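You operate a simulated robot arm through the tools that you are given. There is no shell and no other tool. Be economical: measure what you need, move in short steps, check, and stop when the job is done.

Carry out the task below with a simulated two-armed robot. There is one attempt and no reset: what you move stays moved.

## Task
Hang up the two loose keys and close the tall cupboard.
Fine: each on the hook of its colour; push the tray in, shut the door; the blue key stays.
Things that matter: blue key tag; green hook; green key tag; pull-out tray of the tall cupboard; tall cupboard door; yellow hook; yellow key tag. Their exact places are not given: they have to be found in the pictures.

Only the result counts: the job must be done as asked and must still hold three seconds after the hand-in. Knocking over, shifting, dropping, spilling or breaking anything else fails it.

## Robot
Two 7-joint arms with two-finger parallel grippers on one trunk, on a base that drives. Base frame: it is fixed to the floor where the robot stands at the start and does not move with it; the origin is under the middle of the robot, x ahead of it, y to its left, z up. Lengths are in m, angles in degrees, forces in N, time in s.
The left shoulder is at the start at [0.05, 0.168, 1.207], the right one opposite. With the tool pointing down near the work surface each hand reaches from about 0.1 to 0.66 m from the robot's upright axis, wherever it stands, measured 20 degrees to its own side. Places, roughly: green hook [0.5, -0.1, 1.1]; pull-out tray of the tall cupboard [0.5, -0.1, 0.6]; tall cupboard door [0, 0.5, 0.9]; yellow hook [0.5, -0.1, 1.1]. Payload 1.57 kg a hand.
The TCP of each hand is the grasp point between the finger pads, 0.03 m short of the fingertips. In the tool frame z runs along the fingers and y along their closing line. The gripper opens to 0.08 m. The fingers are 0.017 m wide and 0.012 m thick; the gripper's body (0.04 by 0.082 m) begins 0.08 m behind the TCP.
Orientation is told as [roll, pitch, yaw] about the base's x, y, z axes, in that order, counted from this pose: with the fingers straight down and closing along the base's y, the tool's x points along the base's -x, its y along +y and its z along -z.

## Interface
- The arms move only by the tool nudge_tool. It takes "left_targets", "right_targets" or both (then of equal length, played together; a hand with none holds still); each is a list of rows, each a list of 3 entries, a list of its own where there are three numbers: the shift along the base's x, y, z in m, then the turn, a rotation vector about the base's x, y, z in degrees, then the closure, from 0 (fully open) to 1 (shut). In form: [[[dx, dy, dz], [wx, wy, wz], grip], ...]. A call has 1 to 20 rows; each row shifts and turns the commanded pose from where the row before left it. Each row takes 0.2 s and may step no farther than 0.05 m and 8.6 degrees from the row before; otherwise, or with a gripper value out of range, the whole call is refused. A pose out of reach is approached as far as the arm can. The call stops where the force on the tool passes 40 N (or 10 N more than at its start, if that is more) or the arm is blocked; 0.2 s more then pass. The fingers move at their own pace (about 0.045 m/s each) and stop on an object; they squeeze with about 30 N. The grip force told is the motor's: it shows also when the fingers shut on nothing. Time passes only in rows, and 0.2 s behind the last, so rows that do not move let the fingers close. The reply holds the time, the measured pose of the TCP, the force on the tool along the base axes, the opening and the grip force, in the units named above and with some noise, with the torque about the TCP (base axes, N m) and any sound that the robot's microphone picked up, and new pictures: "views" is both (left out), scene, wrist or none (wrist: the cameras of the hands that moved).
- Cameras (640 x 400 px; columns grow to the right, rows downward): "scene" is now at [0.1052, 0.0106, 1.3842]; the picture's right is [0.18, -0.98, 0.00], its down [-0.85, -0.16, -0.50] and it looks along [0.49, 0.09, -0.87] (base axes); focal length 214 px, centre (320, 200). "left" rides on the left gripper at [0.072, 0.007, -0.122] in its tool frame; the picture's right is [-0.09, 1.00, 0.00], its down [-0.84, -0.08, -0.54] and it looks along [-0.54, -0.05, 0.84] (tool axes); focal length 238 px, centre (320, 200). "right" rides on the right gripper at [0.072, -0.007, -0.122] in its tool frame; the picture's right is [0.09, 1.00, 0.00], its down [-0.84, 0.08, -0.54] and it looks along [-0.54, 0.05, 0.84] (tool axes); focal length 238 px, centre (320, 200).
- lift_body(by): slides the trunk up (or, below 0, down) by that many m; the arms and the scene camera ride with it, the base frame stays. It gives what a move gives, with no picture.
- drive_base(legs): drives the robot by 1 to 6 legs, each [ahead, left, turn to the left] in m, m and degrees, along the robot's own axes; the way and the turn of a leg run together, so that a leg with both is an arc; at most 1.5 m and 180 degrees a leg. The arms and the cameras ride along, it lands a little off, and it stops where it bumps. It gives what a move gives, and a new picture of the scene camera.
- head_to(pan, tilt): turns the head with the scene camera to pan (to the left, within 80 degrees either way) and tilt (down, from -29 to 69), counted from straight ahead of the robot. It gives what a move gives, and a new picture of the scene camera.
- pixel_to_xyz(camera, pixels): for up to 12 pixels [column, row] of the newest picture of that camera ("zoom" is the newest enlarged one), the place [x, y, z] in the base frame of the surface seen there, good to about 0.002 m. It takes no simulated time.
- enlarge(camera, box): a new picture of the part [left, top, right, bottom] of that camera's present view, enlarged. It takes no simulated time.
- job_done(): hands the job in; it is judged then, once.

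Go step by step. Measure first, check grasps and placings, and put right what went wrong. The budget is 80 turns and 260 pictures, counting those below and the enlarged ones. Unless the task says otherwise, let go and move clear before handing in, and close with one line.

The tools are called after "Emit:" as a command line: name --argument value ..., lists and objects as JSON in quotes. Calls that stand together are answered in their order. nudge_tool: Moves the arms, as the interface text tells. Its arguments: {"type":"object","properties":{"left_targets":{"type":"array"},"right_targets":{"type":"array"},"views":{"type":"string","enum":["both","scene","wrist","none"]}},"required":[]} The other tools are called the same way: lift_body (by) slides the trunk up or down; drive_base (legs) drives the base; head_to (pan, tilt) turns the head that bears the scene camera; pixel_to_xyz (camera, pixels) gives the place of the surface under pixels of a picture; enlarge (camera, box) takes an enlarged picture of a part of a camera's view; job_done () hands the job in.

At the start:

```text
time: 0.0
left_tool_pos: [0.2788, 0.0546, 1.3353]
left_tool_rot: [-0.1, 0.0, 0.1]
left_wrist_force: [0.3, 0.0, -0.8]
left_wrist_torque: [-0.01, 0.0, 0.0]
left_opening: 0.0799
left_grasp_force: 0.1
right_tool_pos: [0.3118, -0.2666, 1.2946]
right_tool_rot: [-0.1, 0.0, -0.1]
right_wrist_force: [-0.1, 0.4, -0.5]
right_wrist_torque: [0.02, 0.04, -0.01]
right_opening: 0.0801
right_grasp_force: 0.0
trunk travel left (down, up): [-0.375, 0.068]
robot x, y, heading: [0.0049, 0.0016, 0.2]
head pan, tilt: [10.6, 59.9]
```

scene: 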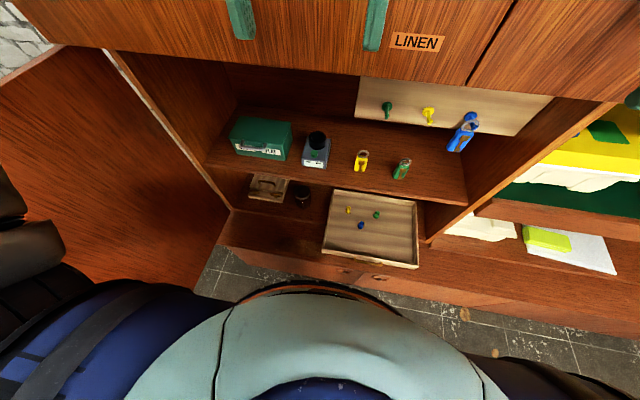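
right: 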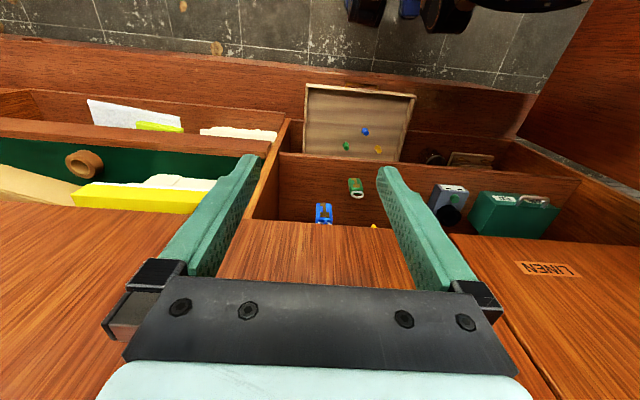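
left: 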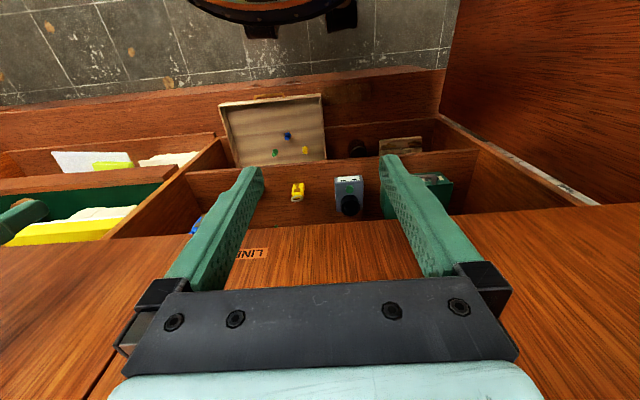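

The scene shows a board with green (387,107), yellow (428,115) and blue hooks; the blue key already hangs at (465,130). Yellow key (361,160) and green key (402,168) stand on the shelf, and the tray is pulled out at (370,230). I'll enlarge and measure.

Emit:
enlarge --camera "scene" --box '[330, 70, 510, 190]'

Emit:
pixel_to_xyz --camera "scene" --pixels '[[387, 104], [387, 114], [429, 110], [429, 121], [361, 154], [361, 168], [403, 163], [400, 175], [400, 130], [335, 190], [370, 268], [420, 268]]'

Emit:
pixel_to_xyz --camera "scene" --pixels '[[120, 60], [225, 210], [190, 285], [10, 75], [232, 215], [430, 240], [370, 230], [375, 282], [470, 118], [458, 148], [380, 50], [316, 135]]'

```text
3.33 times, centred on (420, 130) of scene
```

zoom: 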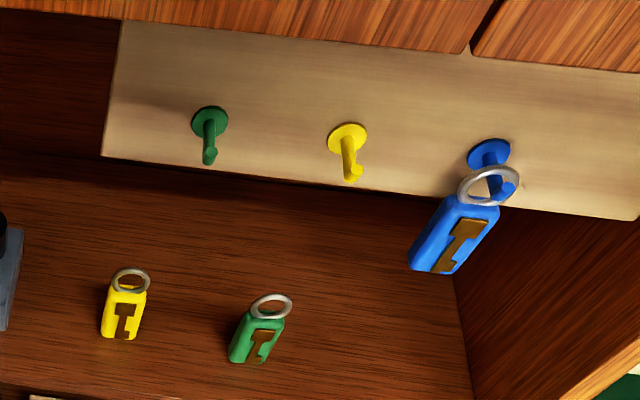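

```text
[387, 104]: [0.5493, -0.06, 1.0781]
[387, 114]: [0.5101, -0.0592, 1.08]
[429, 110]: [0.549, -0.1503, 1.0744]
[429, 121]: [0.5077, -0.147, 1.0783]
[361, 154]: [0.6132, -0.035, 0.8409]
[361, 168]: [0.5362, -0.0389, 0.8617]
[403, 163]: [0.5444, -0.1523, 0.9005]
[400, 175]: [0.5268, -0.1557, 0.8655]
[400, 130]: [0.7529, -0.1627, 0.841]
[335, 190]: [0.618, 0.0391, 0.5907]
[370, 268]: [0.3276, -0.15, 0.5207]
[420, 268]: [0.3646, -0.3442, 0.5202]
```

```text
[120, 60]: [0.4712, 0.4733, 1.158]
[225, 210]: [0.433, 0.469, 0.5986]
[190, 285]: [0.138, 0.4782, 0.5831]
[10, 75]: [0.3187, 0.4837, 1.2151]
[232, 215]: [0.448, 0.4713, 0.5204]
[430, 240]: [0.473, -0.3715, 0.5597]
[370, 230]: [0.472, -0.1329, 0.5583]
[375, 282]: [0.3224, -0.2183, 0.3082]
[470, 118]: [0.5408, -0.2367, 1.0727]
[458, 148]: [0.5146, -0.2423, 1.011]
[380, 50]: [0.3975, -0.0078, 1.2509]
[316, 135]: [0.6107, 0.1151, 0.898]
```

The hooks stick out towards the robot from a board at x≈0.55, z≈1.08, and the keys stand on the shelf at z≈0.841. I need finer geometry of the keys and hooks.

Emit:
enlarge --camera "scene" --box '[345, 140, 417, 185]'

Emit:
pixel_to_xyz --camera "zoom" --pixels '[[140, 100], [140, 200], [110, 250], [170, 250], [500, 150], [500, 220]]'

Emit:
enlarge --camera "scene" --box '[376, 90, 488, 160]'

Emit:
enlarge --camera "left" --box '[180, 140, 420, 290]'

```text
8.89 times, centred on (381, 162) of scene
```

zoom: 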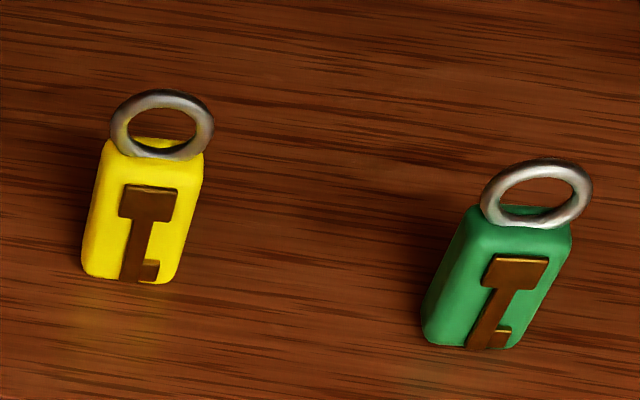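

```text
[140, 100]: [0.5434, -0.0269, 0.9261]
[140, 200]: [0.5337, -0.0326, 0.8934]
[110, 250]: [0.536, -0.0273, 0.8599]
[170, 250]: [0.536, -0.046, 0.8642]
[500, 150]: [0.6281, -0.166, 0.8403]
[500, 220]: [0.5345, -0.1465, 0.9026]
```

```text
5.71 times, centred on (432, 125) of scene
```

zoom: 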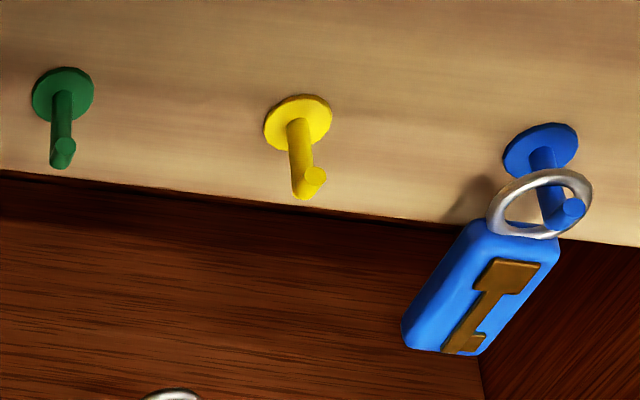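

```text
2.67 times, centred on (300, 215) of left
```

zoom: 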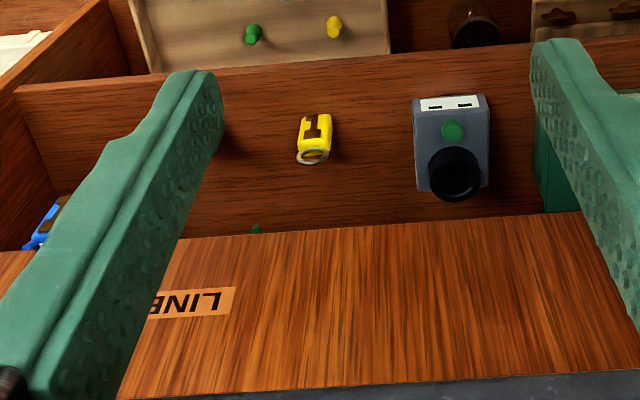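

The tags stand upright with rings facing the robot; front faces at x≈0.535. Now I look around at the door and upper cabinet.

Emit:
head_to --pan 60 --tilt 35

Emit:
head_to --pan 0 --tilt 40

```text
time: 1.2
left_tool_pos: [0.2795, 0.0536, 1.336]
left_tool_rot: [-0.1, 0.0, 0.1]
left_wrist_force: [-0.1, -0.8, 0.2]
left_wrist_torque: [-0.03, 0.0, -0.03]
left_opening: 0.08
left_grasp_force: 0.0
right_tool_pos: [0.3136, -0.2659, 1.2951]
right_tool_rot: [0.0, -0.1, 0.0]
right_wrist_force: [-0.5, 0.3, -0.3]
right_wrist_torque: [-0.02, 0.01, 0.0]
right_opening: 0.08
right_grasp_force: 0.0
trunk travel left (down, up): [-0.375, 0.068]
robot x, y, heading: [-0.0028, 0.0017, -0.3]
head pan, tilt: [60.0, 35.0]
```

scene: 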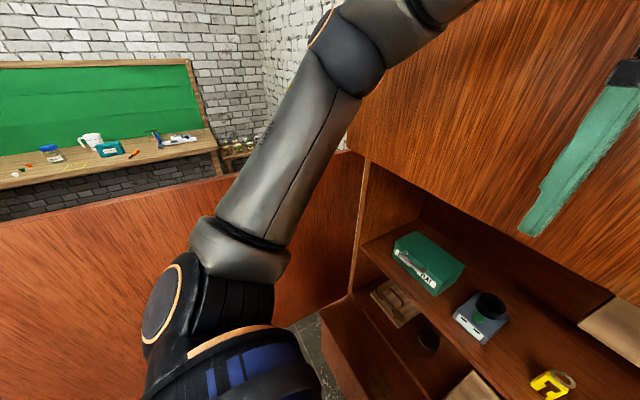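

```text
time: 2.5
left_tool_pos: [0.2802, 0.0543, 1.3349]
left_tool_rot: [0.0, 0.0, 0.0]
left_wrist_force: [0.5, -0.2, -0.5]
left_wrist_torque: [-0.01, 0.04, 0.0]
left_opening: 0.0801
left_grasp_force: 0.1
right_tool_pos: [0.3126, -0.2659, 1.295]
right_tool_rot: [0.0, 0.0, 0.0]
right_wrist_force: [-0.2, -0.4, 0.6]
right_wrist_torque: [0.0, 0.03, 0.01]
right_opening: 0.08
right_grasp_force: 0.0
trunk travel left (down, up): [-0.375, 0.068]
robot x, y, heading: [-0.0018, 0.0007, -0.2]
head pan, tilt: [0.0, 40.0]
```

scene: 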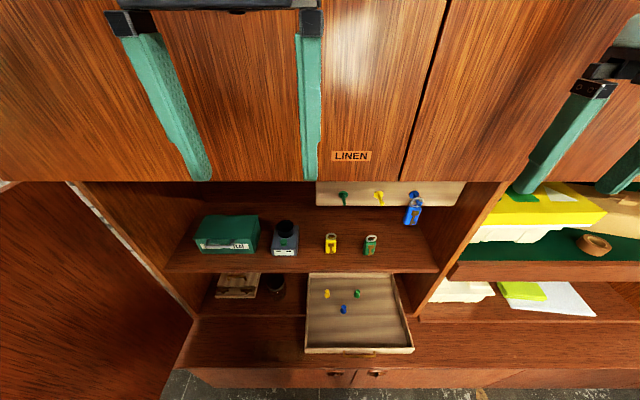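

Emit:
pixel_to_xyz --camera "scene" --pixels '[[400, 175], [250, 175], [330, 269], [330, 274], [240, 300], [300, 350], [410, 350], [320, 275], [400, 275], [250, 366], [280, 330], [505, 195]]'

Emit:
pixel_to_xyz --camera "scene" --pixels '[[330, 235], [331, 252], [371, 238], [371, 254], [344, 201], [379, 200], [412, 220], [75, 185], [160, 395], [195, 310], [60, 250], [350, 325]]'

Emit:
enlarge --camera "scene" --box '[310, 175, 438, 255]'

```text
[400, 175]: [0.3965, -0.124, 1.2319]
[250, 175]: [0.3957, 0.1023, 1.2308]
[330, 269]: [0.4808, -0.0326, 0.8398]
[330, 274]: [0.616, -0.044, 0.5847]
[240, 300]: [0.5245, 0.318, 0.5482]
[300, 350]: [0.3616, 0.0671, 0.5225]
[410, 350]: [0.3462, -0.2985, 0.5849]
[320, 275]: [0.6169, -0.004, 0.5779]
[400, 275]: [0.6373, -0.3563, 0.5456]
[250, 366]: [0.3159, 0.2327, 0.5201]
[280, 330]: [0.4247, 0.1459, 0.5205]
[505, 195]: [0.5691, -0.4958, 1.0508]
```

```text
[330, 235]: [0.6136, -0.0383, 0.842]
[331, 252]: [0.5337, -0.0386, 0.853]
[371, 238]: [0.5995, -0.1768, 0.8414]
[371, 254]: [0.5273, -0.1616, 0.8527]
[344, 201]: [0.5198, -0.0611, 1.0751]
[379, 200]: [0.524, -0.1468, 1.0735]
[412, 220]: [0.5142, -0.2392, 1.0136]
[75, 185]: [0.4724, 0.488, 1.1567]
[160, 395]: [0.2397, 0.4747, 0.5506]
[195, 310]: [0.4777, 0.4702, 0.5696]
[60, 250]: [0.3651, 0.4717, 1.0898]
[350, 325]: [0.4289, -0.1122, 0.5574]
```

```text
5.00 times, centred on (374, 215) of scene
```

zoom: 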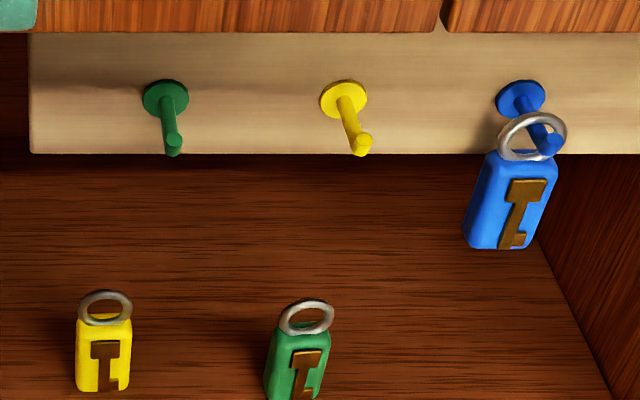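

Upper cabinet bottom z≈1.22, front x≈0.396; shelf edge x≈0.48. Now detailed tag, ring, peg and board-edge measurements.

Emit:
pixel_to_xyz --camera "zoom" --pixels '[[100, 150], [300, 150], [166, 95], [172, 130], [173, 150], [343, 100], [352, 125], [360, 148], [520, 240], [520, 180], [530, 117], [549, 138]]'

Emit:
enlarge --camera "scene" --box '[318, 225, 382, 265]'

Emit:
pixel_to_xyz --camera "zoom" --pixels '[[88, 200], [165, 200], [88, 250], [168, 180], [490, 200], [560, 200], [480, 260], [545, 260], [125, 97], [150, 140], [540, 117], [530, 160]]'

```text
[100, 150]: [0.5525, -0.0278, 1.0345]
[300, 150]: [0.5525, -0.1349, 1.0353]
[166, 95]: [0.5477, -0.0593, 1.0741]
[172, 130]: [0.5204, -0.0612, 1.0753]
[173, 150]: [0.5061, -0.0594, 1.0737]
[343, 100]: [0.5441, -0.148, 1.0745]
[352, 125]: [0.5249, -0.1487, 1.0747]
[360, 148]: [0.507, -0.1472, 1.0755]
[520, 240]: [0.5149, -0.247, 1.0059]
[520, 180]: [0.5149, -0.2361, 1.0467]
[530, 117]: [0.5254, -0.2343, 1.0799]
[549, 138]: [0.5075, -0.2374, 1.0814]
```

```text
10.00 times, centred on (350, 245) of scene
```

zoom: 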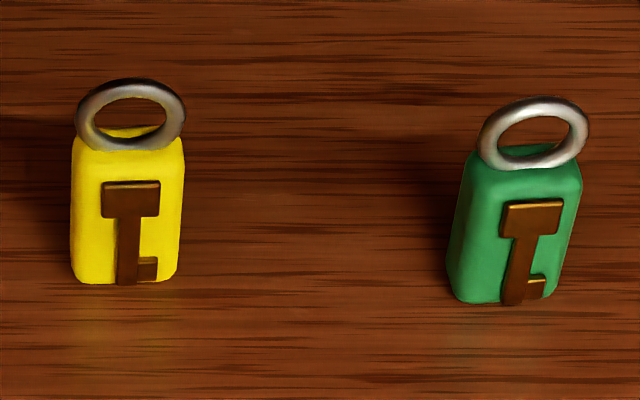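

```text
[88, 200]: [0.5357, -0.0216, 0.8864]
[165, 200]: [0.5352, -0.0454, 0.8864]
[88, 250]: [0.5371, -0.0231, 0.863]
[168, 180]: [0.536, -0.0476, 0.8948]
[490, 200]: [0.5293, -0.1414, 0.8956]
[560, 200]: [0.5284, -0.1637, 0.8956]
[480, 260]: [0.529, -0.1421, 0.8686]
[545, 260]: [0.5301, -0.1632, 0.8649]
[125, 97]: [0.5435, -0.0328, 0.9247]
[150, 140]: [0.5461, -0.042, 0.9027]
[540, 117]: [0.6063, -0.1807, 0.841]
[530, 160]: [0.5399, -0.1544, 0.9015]
```

Tags are ~0.034 wide, not yawed; yellow centre y≈-0.034, green ≈-0.153. I check ring heights and hook tips more closely.

Emit:
enlarge --camera "scene" --box '[370, 180, 434, 220]'

Emit:
pixel_to_xyz --camera "zoom" --pixels '[[92, 140], [92, 150], [88, 160], [70, 120], [440, 160], [395, 140], [400, 180], [430, 235], [495, 160], [452, 206], [430, 170], [420, 255]]'

Emit:
enlarge --camera "scene" --box '[322, 229, 346, 244]'

Emit:
pixel_to_xyz --camera "zoom" --pixels '[[220, 125], [100, 190], [370, 190], [220, 265], [225, 110], [220, 140], [240, 255]]'

```text
10.00 times, centred on (402, 200) of scene
```

zoom: 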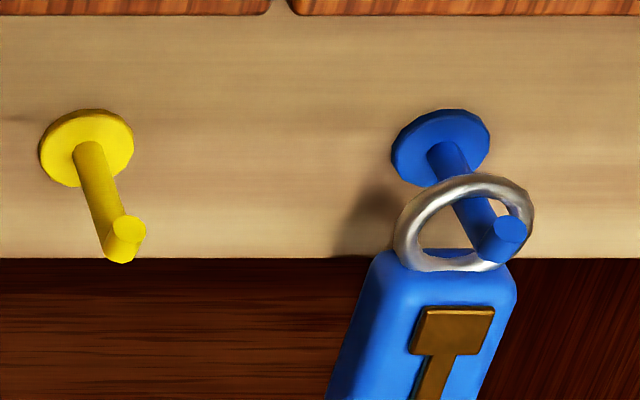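

```text
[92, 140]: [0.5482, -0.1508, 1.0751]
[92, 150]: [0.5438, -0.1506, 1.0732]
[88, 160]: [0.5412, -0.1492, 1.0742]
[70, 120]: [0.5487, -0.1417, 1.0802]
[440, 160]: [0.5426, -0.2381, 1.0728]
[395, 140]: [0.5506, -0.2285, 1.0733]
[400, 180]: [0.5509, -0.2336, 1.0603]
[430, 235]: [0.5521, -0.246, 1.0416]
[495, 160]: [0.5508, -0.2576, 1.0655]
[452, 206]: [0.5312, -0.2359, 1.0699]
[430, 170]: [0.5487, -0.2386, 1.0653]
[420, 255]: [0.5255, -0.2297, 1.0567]
```

```text
16.00 times, centred on (334, 236) of scene
```

zoom: 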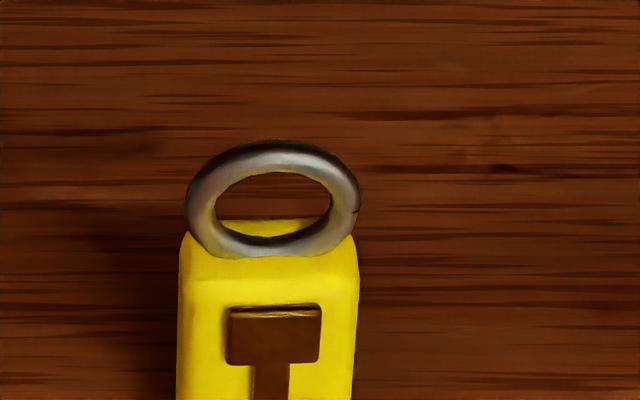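

```text
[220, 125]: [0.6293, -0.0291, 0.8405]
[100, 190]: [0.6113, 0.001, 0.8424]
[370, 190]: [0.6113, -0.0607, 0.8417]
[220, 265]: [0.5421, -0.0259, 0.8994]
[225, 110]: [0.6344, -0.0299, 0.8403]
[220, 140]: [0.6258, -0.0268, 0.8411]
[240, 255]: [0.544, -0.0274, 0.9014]
```

Emit:
enlarge --camera "scene" --box '[370, 188, 402, 208]'

Emit:
pixel_to_xyz --camera "zoom" --pixels '[[250, 285], [260, 275], [255, 305], [245, 320], [245, 350], [190, 160], [210, 230], [235, 355]]'

Emit:
enlarge --camera "scene" --box '[398, 190, 430, 210]'

Emit:
pixel_to_xyz --camera "zoom" --pixels '[[370, 160], [370, 170], [300, 170], [250, 240], [380, 328], [300, 320], [440, 170], [495, 230], [430, 290], [470, 185]]'

```text
16.00 times, centred on (386, 198) of scene
```

zoom: 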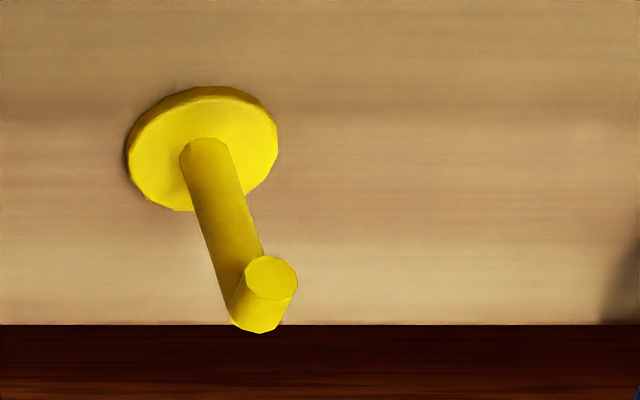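

```text
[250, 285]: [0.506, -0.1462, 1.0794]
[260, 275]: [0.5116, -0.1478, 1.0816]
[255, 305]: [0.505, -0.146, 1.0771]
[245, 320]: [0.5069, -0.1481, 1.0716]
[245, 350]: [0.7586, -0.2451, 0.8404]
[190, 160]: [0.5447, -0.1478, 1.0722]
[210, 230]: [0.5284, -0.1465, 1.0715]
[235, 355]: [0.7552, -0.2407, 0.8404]
```

```text
16.00 times, centred on (414, 200) of scene
```

zoom: 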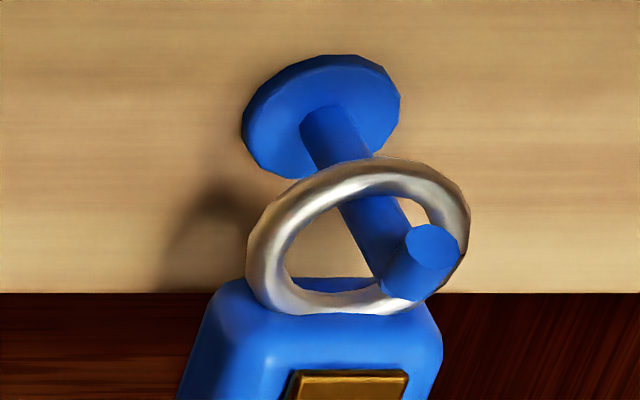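

```text
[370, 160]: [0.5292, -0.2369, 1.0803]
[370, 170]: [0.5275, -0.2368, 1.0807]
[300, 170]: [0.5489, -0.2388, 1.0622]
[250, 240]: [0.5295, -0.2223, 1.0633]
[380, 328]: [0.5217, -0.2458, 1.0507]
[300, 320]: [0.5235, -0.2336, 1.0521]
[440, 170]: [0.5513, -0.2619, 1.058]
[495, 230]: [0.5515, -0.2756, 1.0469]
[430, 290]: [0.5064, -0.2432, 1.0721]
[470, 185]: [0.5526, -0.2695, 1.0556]
```

Blue ring top z≈1.081 resting on peg (peg axis z≈1.0705, upturned tip up to ≈1.0815 at x≈0.507). Plan: grasp each tag horizontally from the front with the right hand. I first rotate and lower the right hand in front of the yellow key.

Emit:
nudge_tool --right_targets '[[[0.006, 0.021, -0.034], [0, -8.2, 0], 0], [[0.006, 0.021, -0.034], [0, -8.2, 0], 0], [[0.006, 0.021, -0.034], [0, -8.2, 0], 0], [[0.006, 0.021, -0.034], [0, -8.2, 0], 0], [[0.006, 0.021, -0.034], [0, -8.2, 0], 0], [[0.006, 0.021, -0.034], [0, -8.2, 0], 0], [[0.006, 0.021, -0.034], [0, -8.2, 0], 0], [[0.006, 0.021, -0.034], [0, -8.2, 0], 0], [[0.006, 0.021, -0.034], [0, -8.2, 0], 0], [[0.006, 0.021, -0.034], [0, -8.1, 0], 0], [[0.006, 0.021, -0.034], [0, -8.1, 0], 0]]'

```text
time: 4.9
left_tool_pos: [0.2804, 0.0538, 1.3341]
left_tool_rot: [-0.1, 0.0, 0.1]
left_wrist_force: [-0.1, -0.7, 0.2]
left_wrist_torque: [0.03, 0.04, 0.0]
left_opening: 0.0803
left_grasp_force: 0.1
right_tool_pos: [0.4528, -0.1313, 1.2022]
right_tool_rot: [0.6, -88.5, -0.9]
right_wrist_force: [-1.0, -0.8, 0.0]
right_wrist_torque: [-0.02, 0.02, 0.01]
right_opening: 0.08
right_grasp_force: 0.0
right hand out of reach, approached as far as the arm can: row 5, 6, 7, 8, 9, 10, 11
trunk travel left (down, up): [-0.375, 0.068]
robot x, y, heading: [-0.0, 0.0013, 0.0]
head pan, tilt: [0.0, 40.0]
```

scene: 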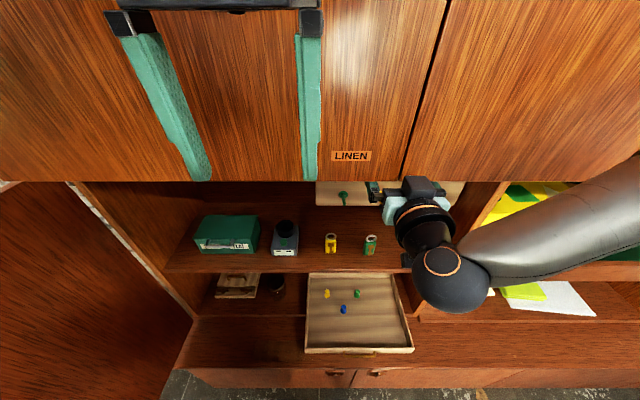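
right: 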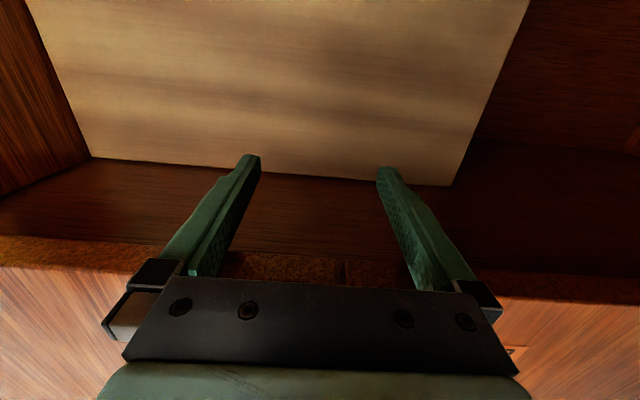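

The hand stopped at (0.453,-0.131,1.202), too folded to go lower; no contact. I'll drive the base back 0.2 m for more room.

Emit:
drive_base --legs '[[-0.2, 0, 0]]'

```text
time: 6.5
left_tool_pos: [0.0821, 0.0551, 1.3351]
left_tool_rot: [-0.1, -0.2, 0.3]
left_wrist_force: [-0.7, -0.1, -0.1]
left_wrist_torque: [-0.05, -0.03, -0.03]
left_opening: 0.0802
left_grasp_force: 0.0
right_tool_pos: [0.2553, -0.1314, 1.2027]
right_tool_rot: [1.2, -88.4, -1.6]
right_wrist_force: [0.2, -0.2, -0.1]
right_wrist_torque: [-0.03, 0.0, 0.02]
right_opening: 0.0799
right_grasp_force: 0.0
trunk travel left (down, up): [-0.375, 0.068]
robot x, y, heading: [-0.1963, -0.0026, 0.1]
head pan, tilt: [0.0, 40.0]
```

scene: 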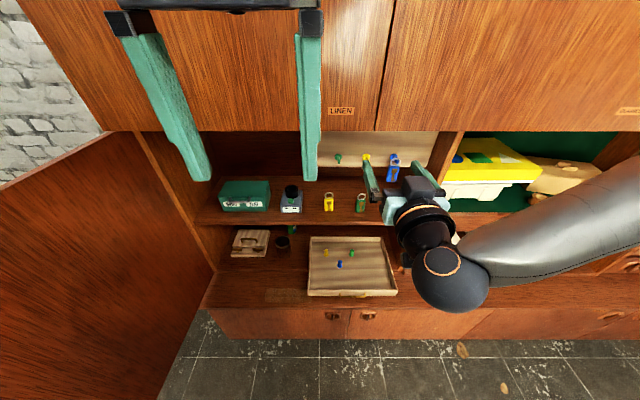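

Emit:
nudge_tool --right_targets '[[[0.02, 0, -0.04], [0, 0, 0], 0], [[0.02, 0, -0.04], [0, 0, 0], 0]]' --views "none"

```text
time: 7.1
left_tool_pos: [0.0831, 0.0548, 1.3342]
left_tool_rot: [-0.1, 0.1, 0.2]
left_wrist_force: [-0.5, -0.2, 0.1]
left_wrist_torque: [0.02, -0.01, -0.02]
left_opening: 0.0803
left_grasp_force: 0.0
right_tool_pos: [0.2669, -0.136, 1.2008]
right_tool_rot: [1.0, -88.1, -1.4]
right_wrist_force: [0.6, -0.5, 0.3]
right_wrist_torque: [0.0, -0.01, -0.02]
right_opening: 0.08
right_grasp_force: 0.2
right hand out of reach, approached as far as the arm can: row 1, 2
trunk travel left (down, up): [-0.375, 0.068]
robot x, y, heading: [-0.1974, 0.0004, -0.1]
head pan, tilt: [0.0, 40.0]
```

The command is still ahead of the arm (about (0.22,-0.035,0.84)); I move it forward and up so it becomes reachable.

Emit:
nudge_tool --right_targets '[[[0.03, 0, 0.012], [0, 0, 0], 0.3], [[0.03, 0, 0.012], [0, 0, 0], 0.3], [[0.03, 0, 0.012], [0, 0, 0], 0.3], [[0.03, 0, 0.012], [0, 0, 0], 0.3], [[0.03, 0, 0.012], [0, 0, 0], 0.3], [[0.03, 0, 0], [0, 0, 0], 0.3], [[0, 0, 0], [0, 0, 0], 0.3]]'

```text
time: 8.0
left_tool_pos: [0.0834, 0.0541, 1.3337]
left_tool_rot: [-0.1, 0.1, 0.2]
left_wrist_force: [1.6, 1.4, -0.3]
left_wrist_torque: [0.02, 0.13, -0.01]
left_opening: 0.0798
left_grasp_force: 0.1
right_tool_pos: [0.3663, -0.134, 1.2432]
right_tool_rot: [2.1, -88.1, -2.3]
right_wrist_force: [-22.7, -7.9, 4.0]
right_wrist_torque: [0.2, -0.27, 0.26]
right_opening: 0.0534
right_grasp_force: 0.0
trunk travel left (down, up): [-0.375, 0.068]
robot x, y, heading: [-0.1967, -0.0009, 0.1]
head pan, tilt: [0.0, 40.0]
stopped in row 4 (right hand): the force on the tool passed its limit at 68 N (the readings are from after the stop); the commanded pose is now the measured one
```

scene: 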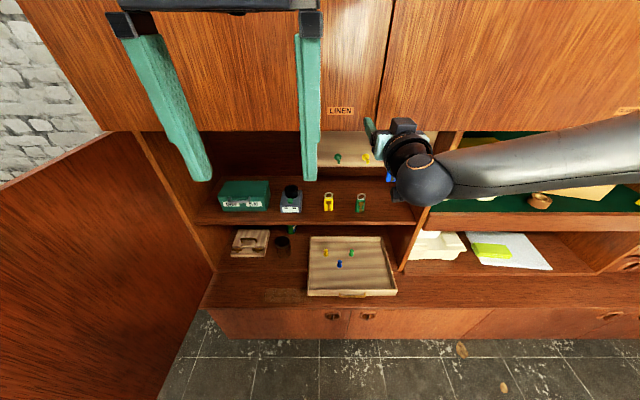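
right: 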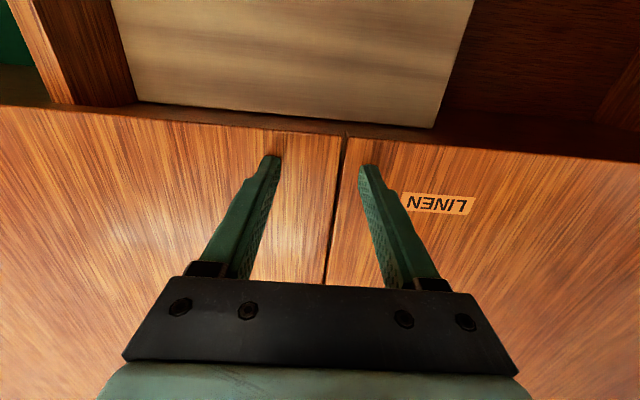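

The fingertips bumped the closed upper door; nothing moved. The command is reset to the measured pose, so I back off and descend.

Emit:
nudge_tool --right_targets '[[[-0.04, 0, 0], [0, 0, 0], 0.3], [[-0.03, 0, 0], [0, 0, 0], 0.3], [[0, 0, -0.04], [0, 0, 0], 0.3], [[0, 0, -0.04], [0, 0, 0], 0.3]]' --views "none"

```text
time: 9.0
left_tool_pos: [0.0834, 0.0549, 1.3345]
left_tool_rot: [-0.1, 0.2, 0.2]
left_wrist_force: [0.2, 0.1, -0.1]
left_wrist_torque: [0.02, 0.01, 0.02]
left_opening: 0.0799
left_grasp_force: 0.1
right_tool_pos: [0.2962, -0.135, 1.2053]
right_tool_rot: [0.4, -87.6, -0.6]
right_wrist_force: [0.1, -0.5, -0.5]
right_wrist_torque: [-0.02, 0.0, 0.04]
right_opening: 0.0559
right_grasp_force: 0.1
right hand out of reach, approached as far as the arm can: row 3, 4
trunk travel left (down, up): [-0.375, 0.068]
robot x, y, heading: [-0.1989, 0.0004, 0.1]
head pan, tilt: [0.0, 40.0]
```

Horizontal hand can't go below about shoulder height, so I'll lower the trunk by 0.35 m and work there.

Emit:
lift_body --by -0.35

Emit:
nudge_tool --right_targets '[[[0, 0.02, 0.04], [0, 0, 0], 0.3], [[0, 0.02, 0.02], [0, 0, 0], 0.3]]'

```text
time: 12.4
left_tool_pos: [0.0833, 0.054, 0.9851]
left_tool_rot: [-0.1, 0.1, 0.2]
left_wrist_force: [-0.7, -0.4, -0.7]
left_wrist_torque: [0.0, 0.03, 0.03]
left_opening: 0.0799
left_grasp_force: 0.1
right_tool_pos: [0.2957, -0.136, 0.855]
right_tool_rot: [0.1, -87.4, -0.4]
right_wrist_force: [0.2, -0.2, -0.3]
right_wrist_torque: [0.01, 0.01, 0.02]
right_opening: 0.056
right_grasp_force: 0.0
trunk travel left (down, up): [-0.025, 0.418]
robot x, y, heading: [-0.1955, 0.0017, -0.3]
head pan, tilt: [0.0, 40.0]
```

```text
time: 13.0
left_tool_pos: [0.0833, 0.0553, 0.9832]
left_tool_rot: [-0.1, 0.2, 0.2]
left_wrist_force: [0.4, -0.8, -0.2]
left_wrist_torque: [0.03, -0.03, -0.02]
left_opening: 0.0797
left_grasp_force: 0.1
right_tool_pos: [0.2963, -0.097, 0.9154]
right_tool_rot: [-0.9, -87.6, 0.6]
right_wrist_force: [0.5, 0.5, 1.3]
right_wrist_torque: [0.03, 0.07, 0.02]
right_opening: 0.0561
right_grasp_force: 0.0
trunk travel left (down, up): [-0.025, 0.418]
robot x, y, heading: [-0.1998, -0.0035, 0.1]
head pan, tilt: [0.0, 40.0]
```

scene: 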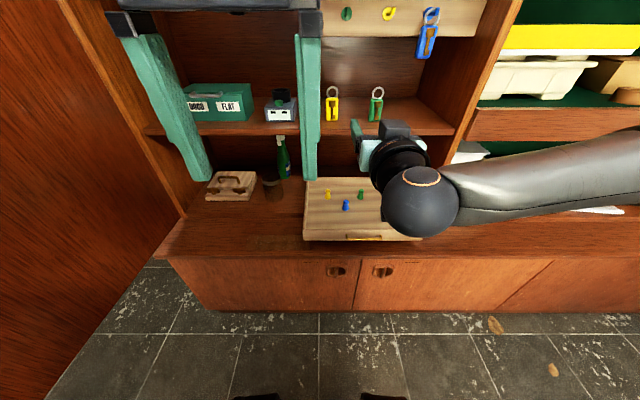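
right: 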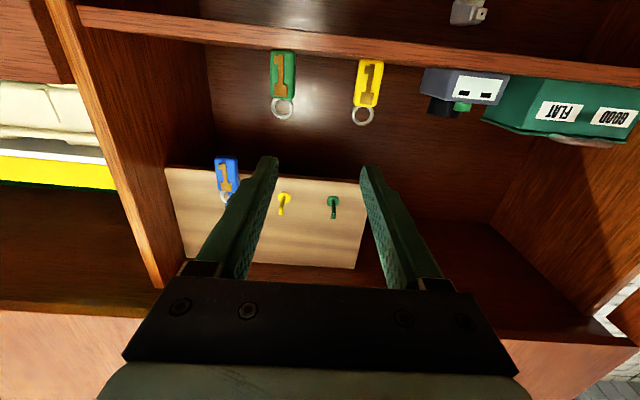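

Reach is good now, and the wrist camera sees both keys, (368,85) yellow and (282,80) green. I re-measure them and the hooks from this view.

Emit:
enlarge --camera "right" --box '[256, 40, 416, 140]'

Emit:
pixel_to_xyz --camera "right" --pixels '[[360, 80], [377, 80], [368, 100], [364, 123], [273, 80], [292, 80], [283, 95], [282, 116], [228, 185], [332, 200], [285, 196]]'

```text
4.00 times, centred on (336, 90) of right
```

zoom: 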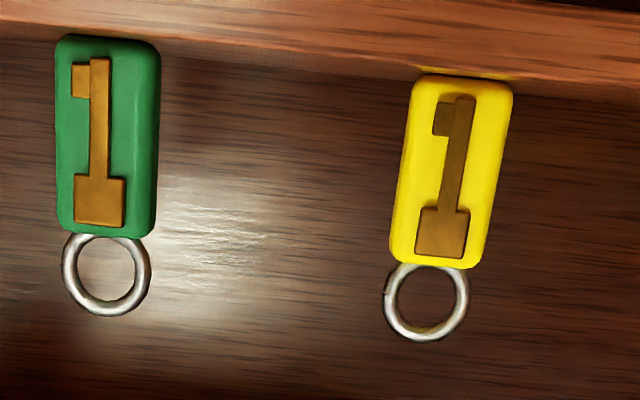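

```text
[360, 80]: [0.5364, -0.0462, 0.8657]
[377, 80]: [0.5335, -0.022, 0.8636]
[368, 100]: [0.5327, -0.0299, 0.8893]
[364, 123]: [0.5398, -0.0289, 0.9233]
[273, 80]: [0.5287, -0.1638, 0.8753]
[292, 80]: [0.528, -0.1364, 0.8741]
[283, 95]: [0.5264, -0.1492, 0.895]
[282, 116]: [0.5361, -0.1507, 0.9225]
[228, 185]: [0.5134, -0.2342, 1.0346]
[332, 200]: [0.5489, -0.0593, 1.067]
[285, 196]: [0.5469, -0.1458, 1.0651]
```

Yellow tag centre y≈-0.034. I align at z≈0.866 and approach to x≈0.44 first.

Emit:
nudge_tool --right_targets '[[[0.02, 0.03, -0.025], [0, -1.2, 0], 0.1], [[0.03, 0.033, -0.024], [0, -1.2, 0], 0.1], [[0.045, 0, 0], [0, 0, 0], 0.1], [[0.045, 0, 0], [0, 0, 0], 0.1], [[0, 0, 0], [0, 0, 0], 0.1]]'

```text
refused: row 2 steps farther than a row can; nothing moved
```

Emit:
nudge_tool --right_targets '[[[0.02, 0.03, -0.025], [0, -1.2, 0], 0.1], [[0.02, 0.033, -0.024], [0, -1.2, 0], 0.1], [[0.045, 0, 0], [0, 0, 0], 0.1], [[0.045, 0, 0], [0, 0, 0], 0.1], [[0, 0, 0], [0, 0, 0], 0.1]]'

```text
time: 14.2
left_tool_pos: [0.084, 0.0553, 0.9837]
left_tool_rot: [-0.1, 0.0, 0.2]
left_wrist_force: [0.1, -0.1, -0.2]
left_wrist_torque: [-0.01, 0.01, 0.01]
left_opening: 0.0803
left_grasp_force: 0.2
right_tool_pos: [0.3997, -0.12, 0.9125]
right_tool_rot: [2.0, -89.8, -2.4]
right_wrist_force: [0.8, -0.1, 0.0]
right_wrist_torque: [0.02, 0.02, 0.01]
right_opening: 0.072
right_grasp_force: 0.1
right hand out of reach, approached as far as the arm can: row 1, 2, 3, 4
trunk travel left (down, up): [-0.025, 0.418]
robot x, y, heading: [-0.1971, -0.0002, 0.3]
head pan, tilt: [0.0, 40.0]
```

scene: 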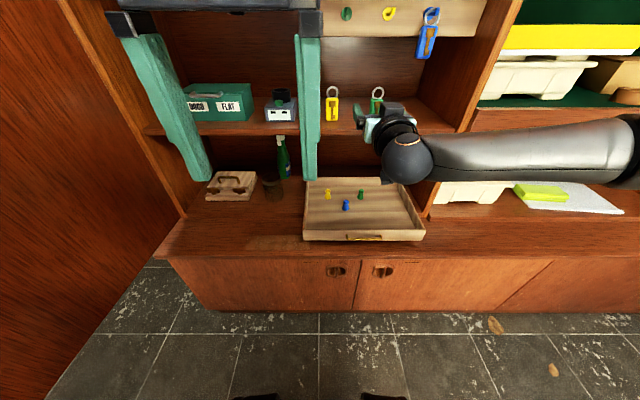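
right: 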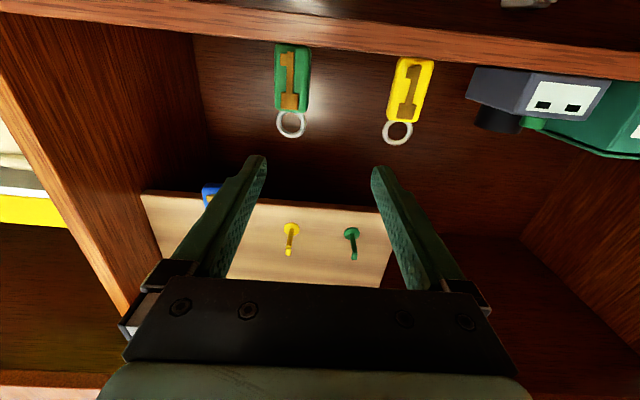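

The wrist limit bites towards the left/low side. I'd shift the base left so that the keys lie more in front of the right shoulder; first I check the clearance to the open door on the left.

Emit:
head_to --pan 75 --tilt 50

```text
time: 15.7
left_tool_pos: [0.0847, 0.0553, 0.9838]
left_tool_rot: [-0.2, 0.2, 0.3]
left_wrist_force: [0.2, -0.7, -0.1]
left_wrist_torque: [0.01, -0.02, 0.04]
left_opening: 0.0802
left_grasp_force: 0.0
right_tool_pos: [0.3984, -0.1199, 0.911]
right_tool_rot: [2.5, -89.6, -2.8]
right_wrist_force: [-0.1, -0.3, 0.1]
right_wrist_torque: [0.03, -0.02, -0.01]
right_opening: 0.072
right_grasp_force: 0.0
trunk travel left (down, up): [-0.025, 0.418]
robot x, y, heading: [-0.1972, 0.0, 0.0]
head pan, tilt: [75.0, 50.0]
```

scene: 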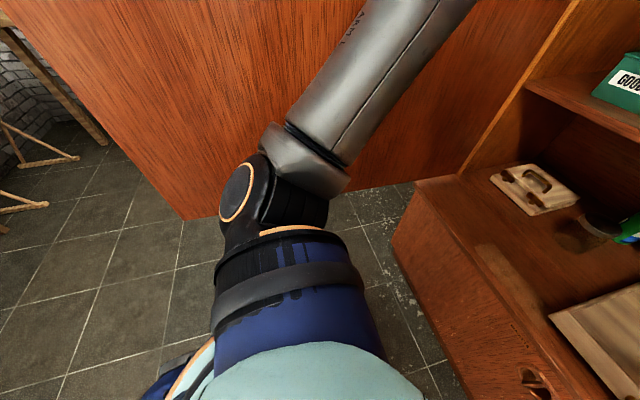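

Emit:
pixel_to_xyz --camera "scene" --pixels '[[185, 215], [10, 25], [340, 182], [270, 140], [230, 200], [300, 170], [400, 60], [100, 80], [425, 182], [330, 80], [390, 250]]'

```text
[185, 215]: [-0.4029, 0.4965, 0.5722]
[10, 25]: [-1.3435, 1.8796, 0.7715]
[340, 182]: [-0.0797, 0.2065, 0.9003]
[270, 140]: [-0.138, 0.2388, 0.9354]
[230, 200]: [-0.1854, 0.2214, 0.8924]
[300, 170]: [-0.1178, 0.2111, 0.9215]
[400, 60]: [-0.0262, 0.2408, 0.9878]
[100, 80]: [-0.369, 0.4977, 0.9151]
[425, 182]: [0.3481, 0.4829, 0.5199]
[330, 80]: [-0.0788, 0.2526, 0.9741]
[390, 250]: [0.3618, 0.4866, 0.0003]
```

Door is at y≈0.48–0.50, left arm's visible surfaces reach y≈0.25, so a 0.1 m shift left is safe.

Emit:
drive_base --legs '[[0, 0.1, 0]]'

Emit:
head_to --pan 0 --tilt 35

```text
time: 17.2
left_tool_pos: [0.0835, 0.1547, 0.9838]
left_tool_rot: [-0.2, 0.1, 0.1]
left_wrist_force: [-0.1, 0.0, -0.8]
left_wrist_torque: [0.0, 0.01, 0.01]
left_opening: 0.0801
left_grasp_force: 0.1
right_tool_pos: [0.3978, -0.0198, 0.9126]
right_tool_rot: [2.7, -89.6, -3.0]
right_wrist_force: [-0.5, 0.7, 0.0]
right_wrist_torque: [-0.02, 0.04, -0.02]
right_opening: 0.072
right_grasp_force: 0.0
trunk travel left (down, up): [-0.025, 0.418]
robot x, y, heading: [-0.1912, 0.1032, 0.1]
head pan, tilt: [75.0, 50.0]
```

scene: 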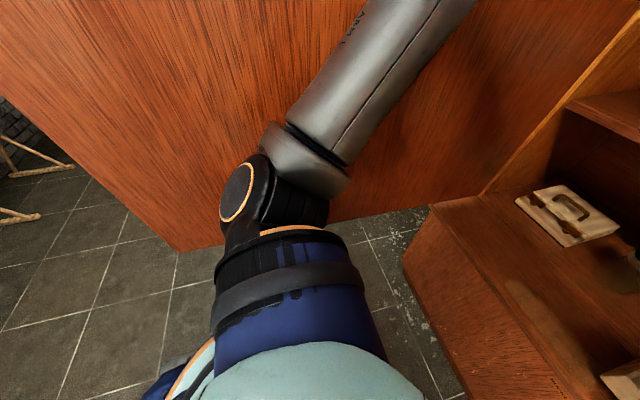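

```text
time: 18.7
left_tool_pos: [0.0832, 0.1545, 0.9836]
left_tool_rot: [-0.2, 0.1, 0.2]
left_wrist_force: [-1.1, -0.6, 0.6]
left_wrist_torque: [-0.01, -0.01, -0.01]
left_opening: 0.0799
left_grasp_force: 0.1
right_tool_pos: [0.3991, -0.0197, 0.9127]
right_tool_rot: [2.7, -89.7, -3.0]
right_wrist_force: [-0.1, 0.0, -0.4]
right_wrist_torque: [-0.03, -0.03, -0.02]
right_opening: 0.072
right_grasp_force: 0.1
trunk travel left (down, up): [-0.025, 0.418]
robot x, y, heading: [-0.1977, 0.0993, -0.1]
head pan, tilt: [0.0, 35.0]
```

scene: 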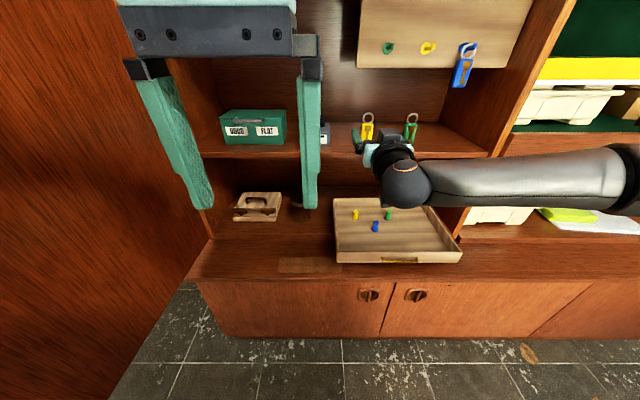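

Emit:
lift_body --by -0.024

Emit:
nudge_tool --right_targets '[[[0, -0.035, 0.012], [0, 0, 0], 0.1], [[0, -0.035, 0.012], [0, 0, 0], 0.1], [[0, -0.03, 0], [0, 0, 0], 0.1], [[0, 0, 0], [0, 0, 0], 0.1]]'

```text
time: 19.4
left_tool_pos: [0.0845, 0.1566, 0.9599]
left_tool_rot: [-0.1, 0.0, 0.3]
left_wrist_force: [-1.3, 0.0, -0.2]
left_wrist_torque: [0.03, -0.01, 0.01]
left_opening: 0.0802
left_grasp_force: 0.2
right_tool_pos: [0.3994, -0.0212, 0.888]
right_tool_rot: [2.7, -89.7, -3.0]
right_wrist_force: [-0.8, 0.0, -0.5]
right_wrist_torque: [0.03, 0.0, 0.03]
right_opening: 0.0719
right_grasp_force: 0.0
trunk travel left (down, up): [-0.001, 0.442]
robot x, y, heading: [-0.1946, 0.1011, -0.1]
head pan, tilt: [0.0, 35.0]
```

```text
time: 20.4
left_tool_pos: [0.0844, 0.1545, 0.9604]
left_tool_rot: [-0.1, -0.1, 0.2]
left_wrist_force: [-0.4, -1.0, 0.2]
left_wrist_torque: [0.02, 0.02, 0.0]
left_opening: 0.0801
left_grasp_force: 0.2
right_tool_pos: [0.399, -0.1214, 0.9116]
right_tool_rot: [2.4, -89.7, -2.7]
right_wrist_force: [0.1, -1.1, -0.8]
right_wrist_torque: [0.01, -0.04, 0.02]
right_opening: 0.0723
right_grasp_force: 0.0
trunk travel left (down, up): [-0.001, 0.442]
robot x, y, heading: [-0.1932, 0.0998, 0.1]
head pan, tilt: [0.0, 35.0]
```

scene: 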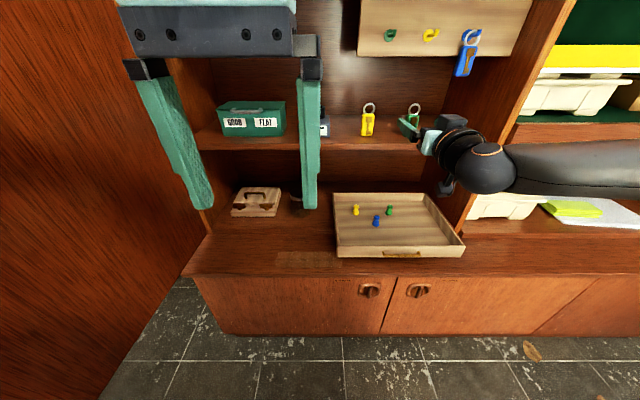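
right: 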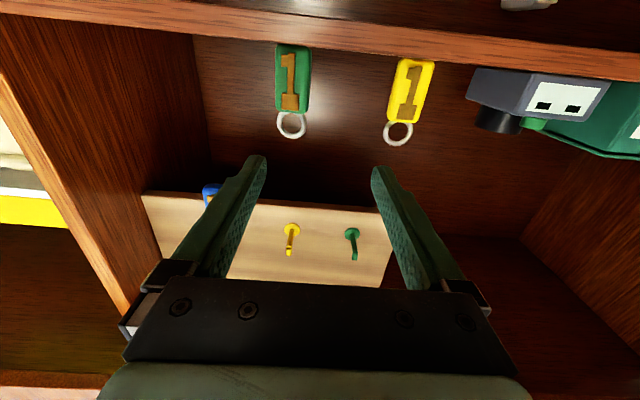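

The arm followed exactly; it's near the green key (y=-0.153), so I take green first: lower and align at x≈0.40.

Emit:
nudge_tool --right_targets '[[[0, -0.016, -0.023], [0, 0, 1.4], 0.1], [[0, -0.016, -0.022], [0, 0, 1.4], 0.1], [[0, 0, 0], [0, 0, 0], 0.1]]' --views "wrist"

```text
time: 21.2
left_tool_pos: [0.0831, 0.1549, 0.9602]
left_tool_rot: [-0.1, 0.0, 0.2]
left_wrist_force: [0.8, 0.4, 0.0]
left_wrist_torque: [-0.01, 0.01, 0.0]
left_opening: 0.0801
left_grasp_force: 0.0
right_tool_pos: [0.3949, -0.1304, 0.9039]
right_tool_rot: [-0.6, -88.9, 3.0]
right_wrist_force: [-0.7, 0.7, 0.2]
right_wrist_torque: [0.01, 0.01, 0.0]
right_opening: 0.072
right_grasp_force: 0.0
right hand out of reach, approached as far as the arm can: row 1, 2
trunk travel left (down, up): [-0.001, 0.442]
robot x, y, heading: [-0.1952, 0.0982, -0.1]
head pan, tilt: [0.0, 35.0]
```

right: 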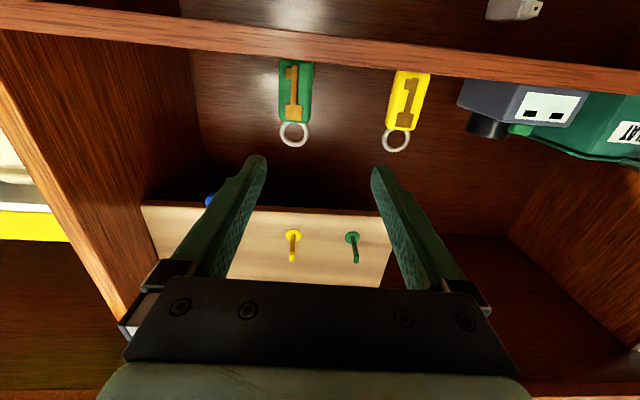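

Horizontal is at a wrist limit here; I tilt the fingers about 28° downward (still fits under the board and cabinet) and then try lower.

Emit:
nudge_tool --right_targets '[[[-0.01, -0.008, 0], [0, 7, 0], 0.1], [[-0.01, -0.008, 0], [0, 7, 0], 0.1], [[0, -0.007, 0], [0, 7, 0], 0.1], [[0, 0, -0.01], [0, 7, 0], 0.1], [[0, 0, -0.02], [0, 0, 0], 0.1], [[0, 0, 0], [0, 0, 0], 0.1]]' --views "wrist"

```text
time: 22.6
left_tool_pos: [0.084, 0.1545, 0.9607]
left_tool_rot: [-0.1, 0.2, 0.2]
left_wrist_force: [-0.7, 0.8, -0.5]
left_wrist_torque: [-0.01, 0.0, -0.03]
left_opening: 0.08
left_grasp_force: 0.2
right_tool_pos: [0.3758, -0.1537, 0.8721]
right_tool_rot: [2.4, -61.7, 0.0]
right_wrist_force: [-0.6, 0.2, 0.6]
right_wrist_torque: [0.04, 0.02, 0.01]
right_opening: 0.0719
right_grasp_force: 0.1
trunk travel left (down, up): [-0.001, 0.442]
robot x, y, heading: [-0.2011, 0.0989, 0.1]
head pan, tilt: [0.0, 35.0]
```

right: 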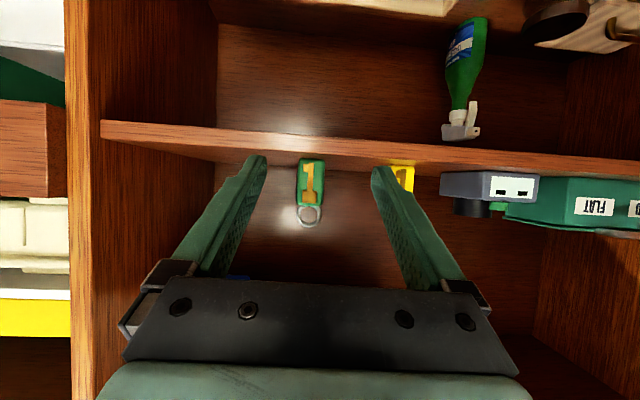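

The tilted pose is reachable. Green key is centred between the fingers at (310,190); I advance with a small roll correction.

Emit:
nudge_tool --right_targets '[[[0.04, 0, 0.001], [-2.4, 0, 0], 0], [[0.04, 0, 0.001], [0, 0, 0], 0], [[0.02, 0, 0], [0, 0, 0], 0], [[0, 0, 0], [0, 0, 0], 0]]'

```text
time: 23.6
left_tool_pos: [0.0849, 0.1541, 0.9601]
left_tool_rot: [0.0, 0.1, 0.2]
left_wrist_force: [-0.8, -0.2, 0.2]
left_wrist_torque: [0.02, -0.01, 0.02]
left_opening: 0.08
left_grasp_force: 0.0
right_tool_pos: [0.4764, -0.1536, 0.8761]
right_tool_rot: [-2.7, -61.6, 4.5]
right_wrist_force: [-0.8, 0.1, -0.2]
right_wrist_torque: [0.0, 0.03, -0.01]
right_opening: 0.0802
right_grasp_force: 0.0
trunk travel left (down, up): [-0.001, 0.442]
robot x, y, heading: [-0.1962, 0.1008, 0.1]
head pan, tilt: [0.0, 35.0]
```

scene: 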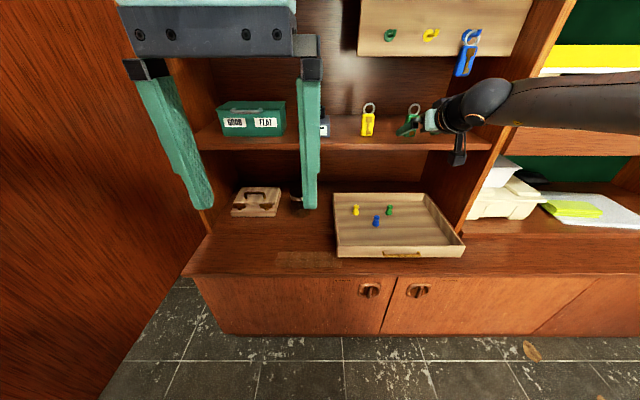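
right: 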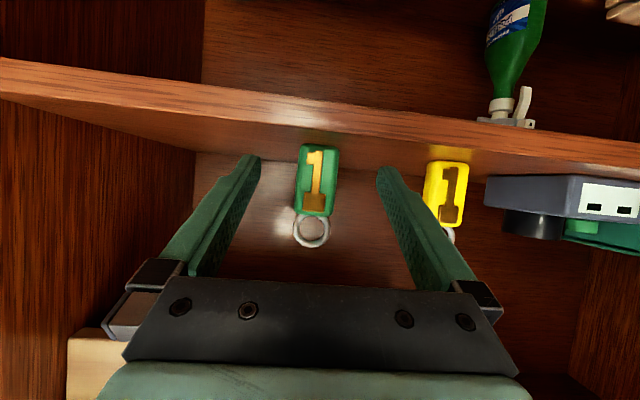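

Green tag sits centred between the fingers (317,180). I straighten the small yaw, go in to x≈0.536 and close.

Emit:
nudge_tool --right_targets '[[[0.02, 0, -0.001], [1.2, 0, -2.1], 0], [[0.02, 0, -0.001], [0, 0, 0], 0], [[0.018, 0, 0], [0, 0, 0], 0], [[0, 0, 0], [0, 0, 0], 0]]' --views "wrist"

```text
time: 24.6
left_tool_pos: [0.0835, 0.155, 0.9591]
left_tool_rot: [-0.1, 0.1, 0.2]
left_wrist_force: [-0.4, 0.2, 0.0]
left_wrist_torque: [0.04, 0.03, -0.02]
left_opening: 0.0799
left_grasp_force: 0.0
right_tool_pos: [0.5308, -0.1573, 0.8737]
right_tool_rot: [-0.1, -61.6, 0.3]
right_wrist_force: [0.4, -0.2, -1.0]
right_wrist_torque: [0.0, -0.01, -0.02]
right_opening: 0.0803
right_grasp_force: 0.0
right hand out of reach, approached as far as the arm can: row 3
trunk travel left (down, up): [-0.001, 0.442]
robot x, y, heading: [-0.1947, 0.0973, -0.1]
head pan, tilt: [0.0, 35.0]
```

right: 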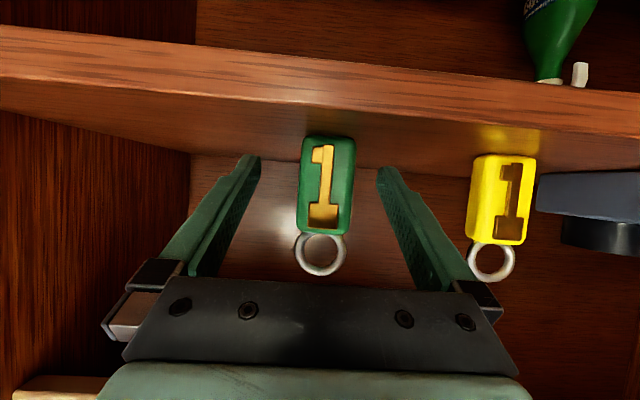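

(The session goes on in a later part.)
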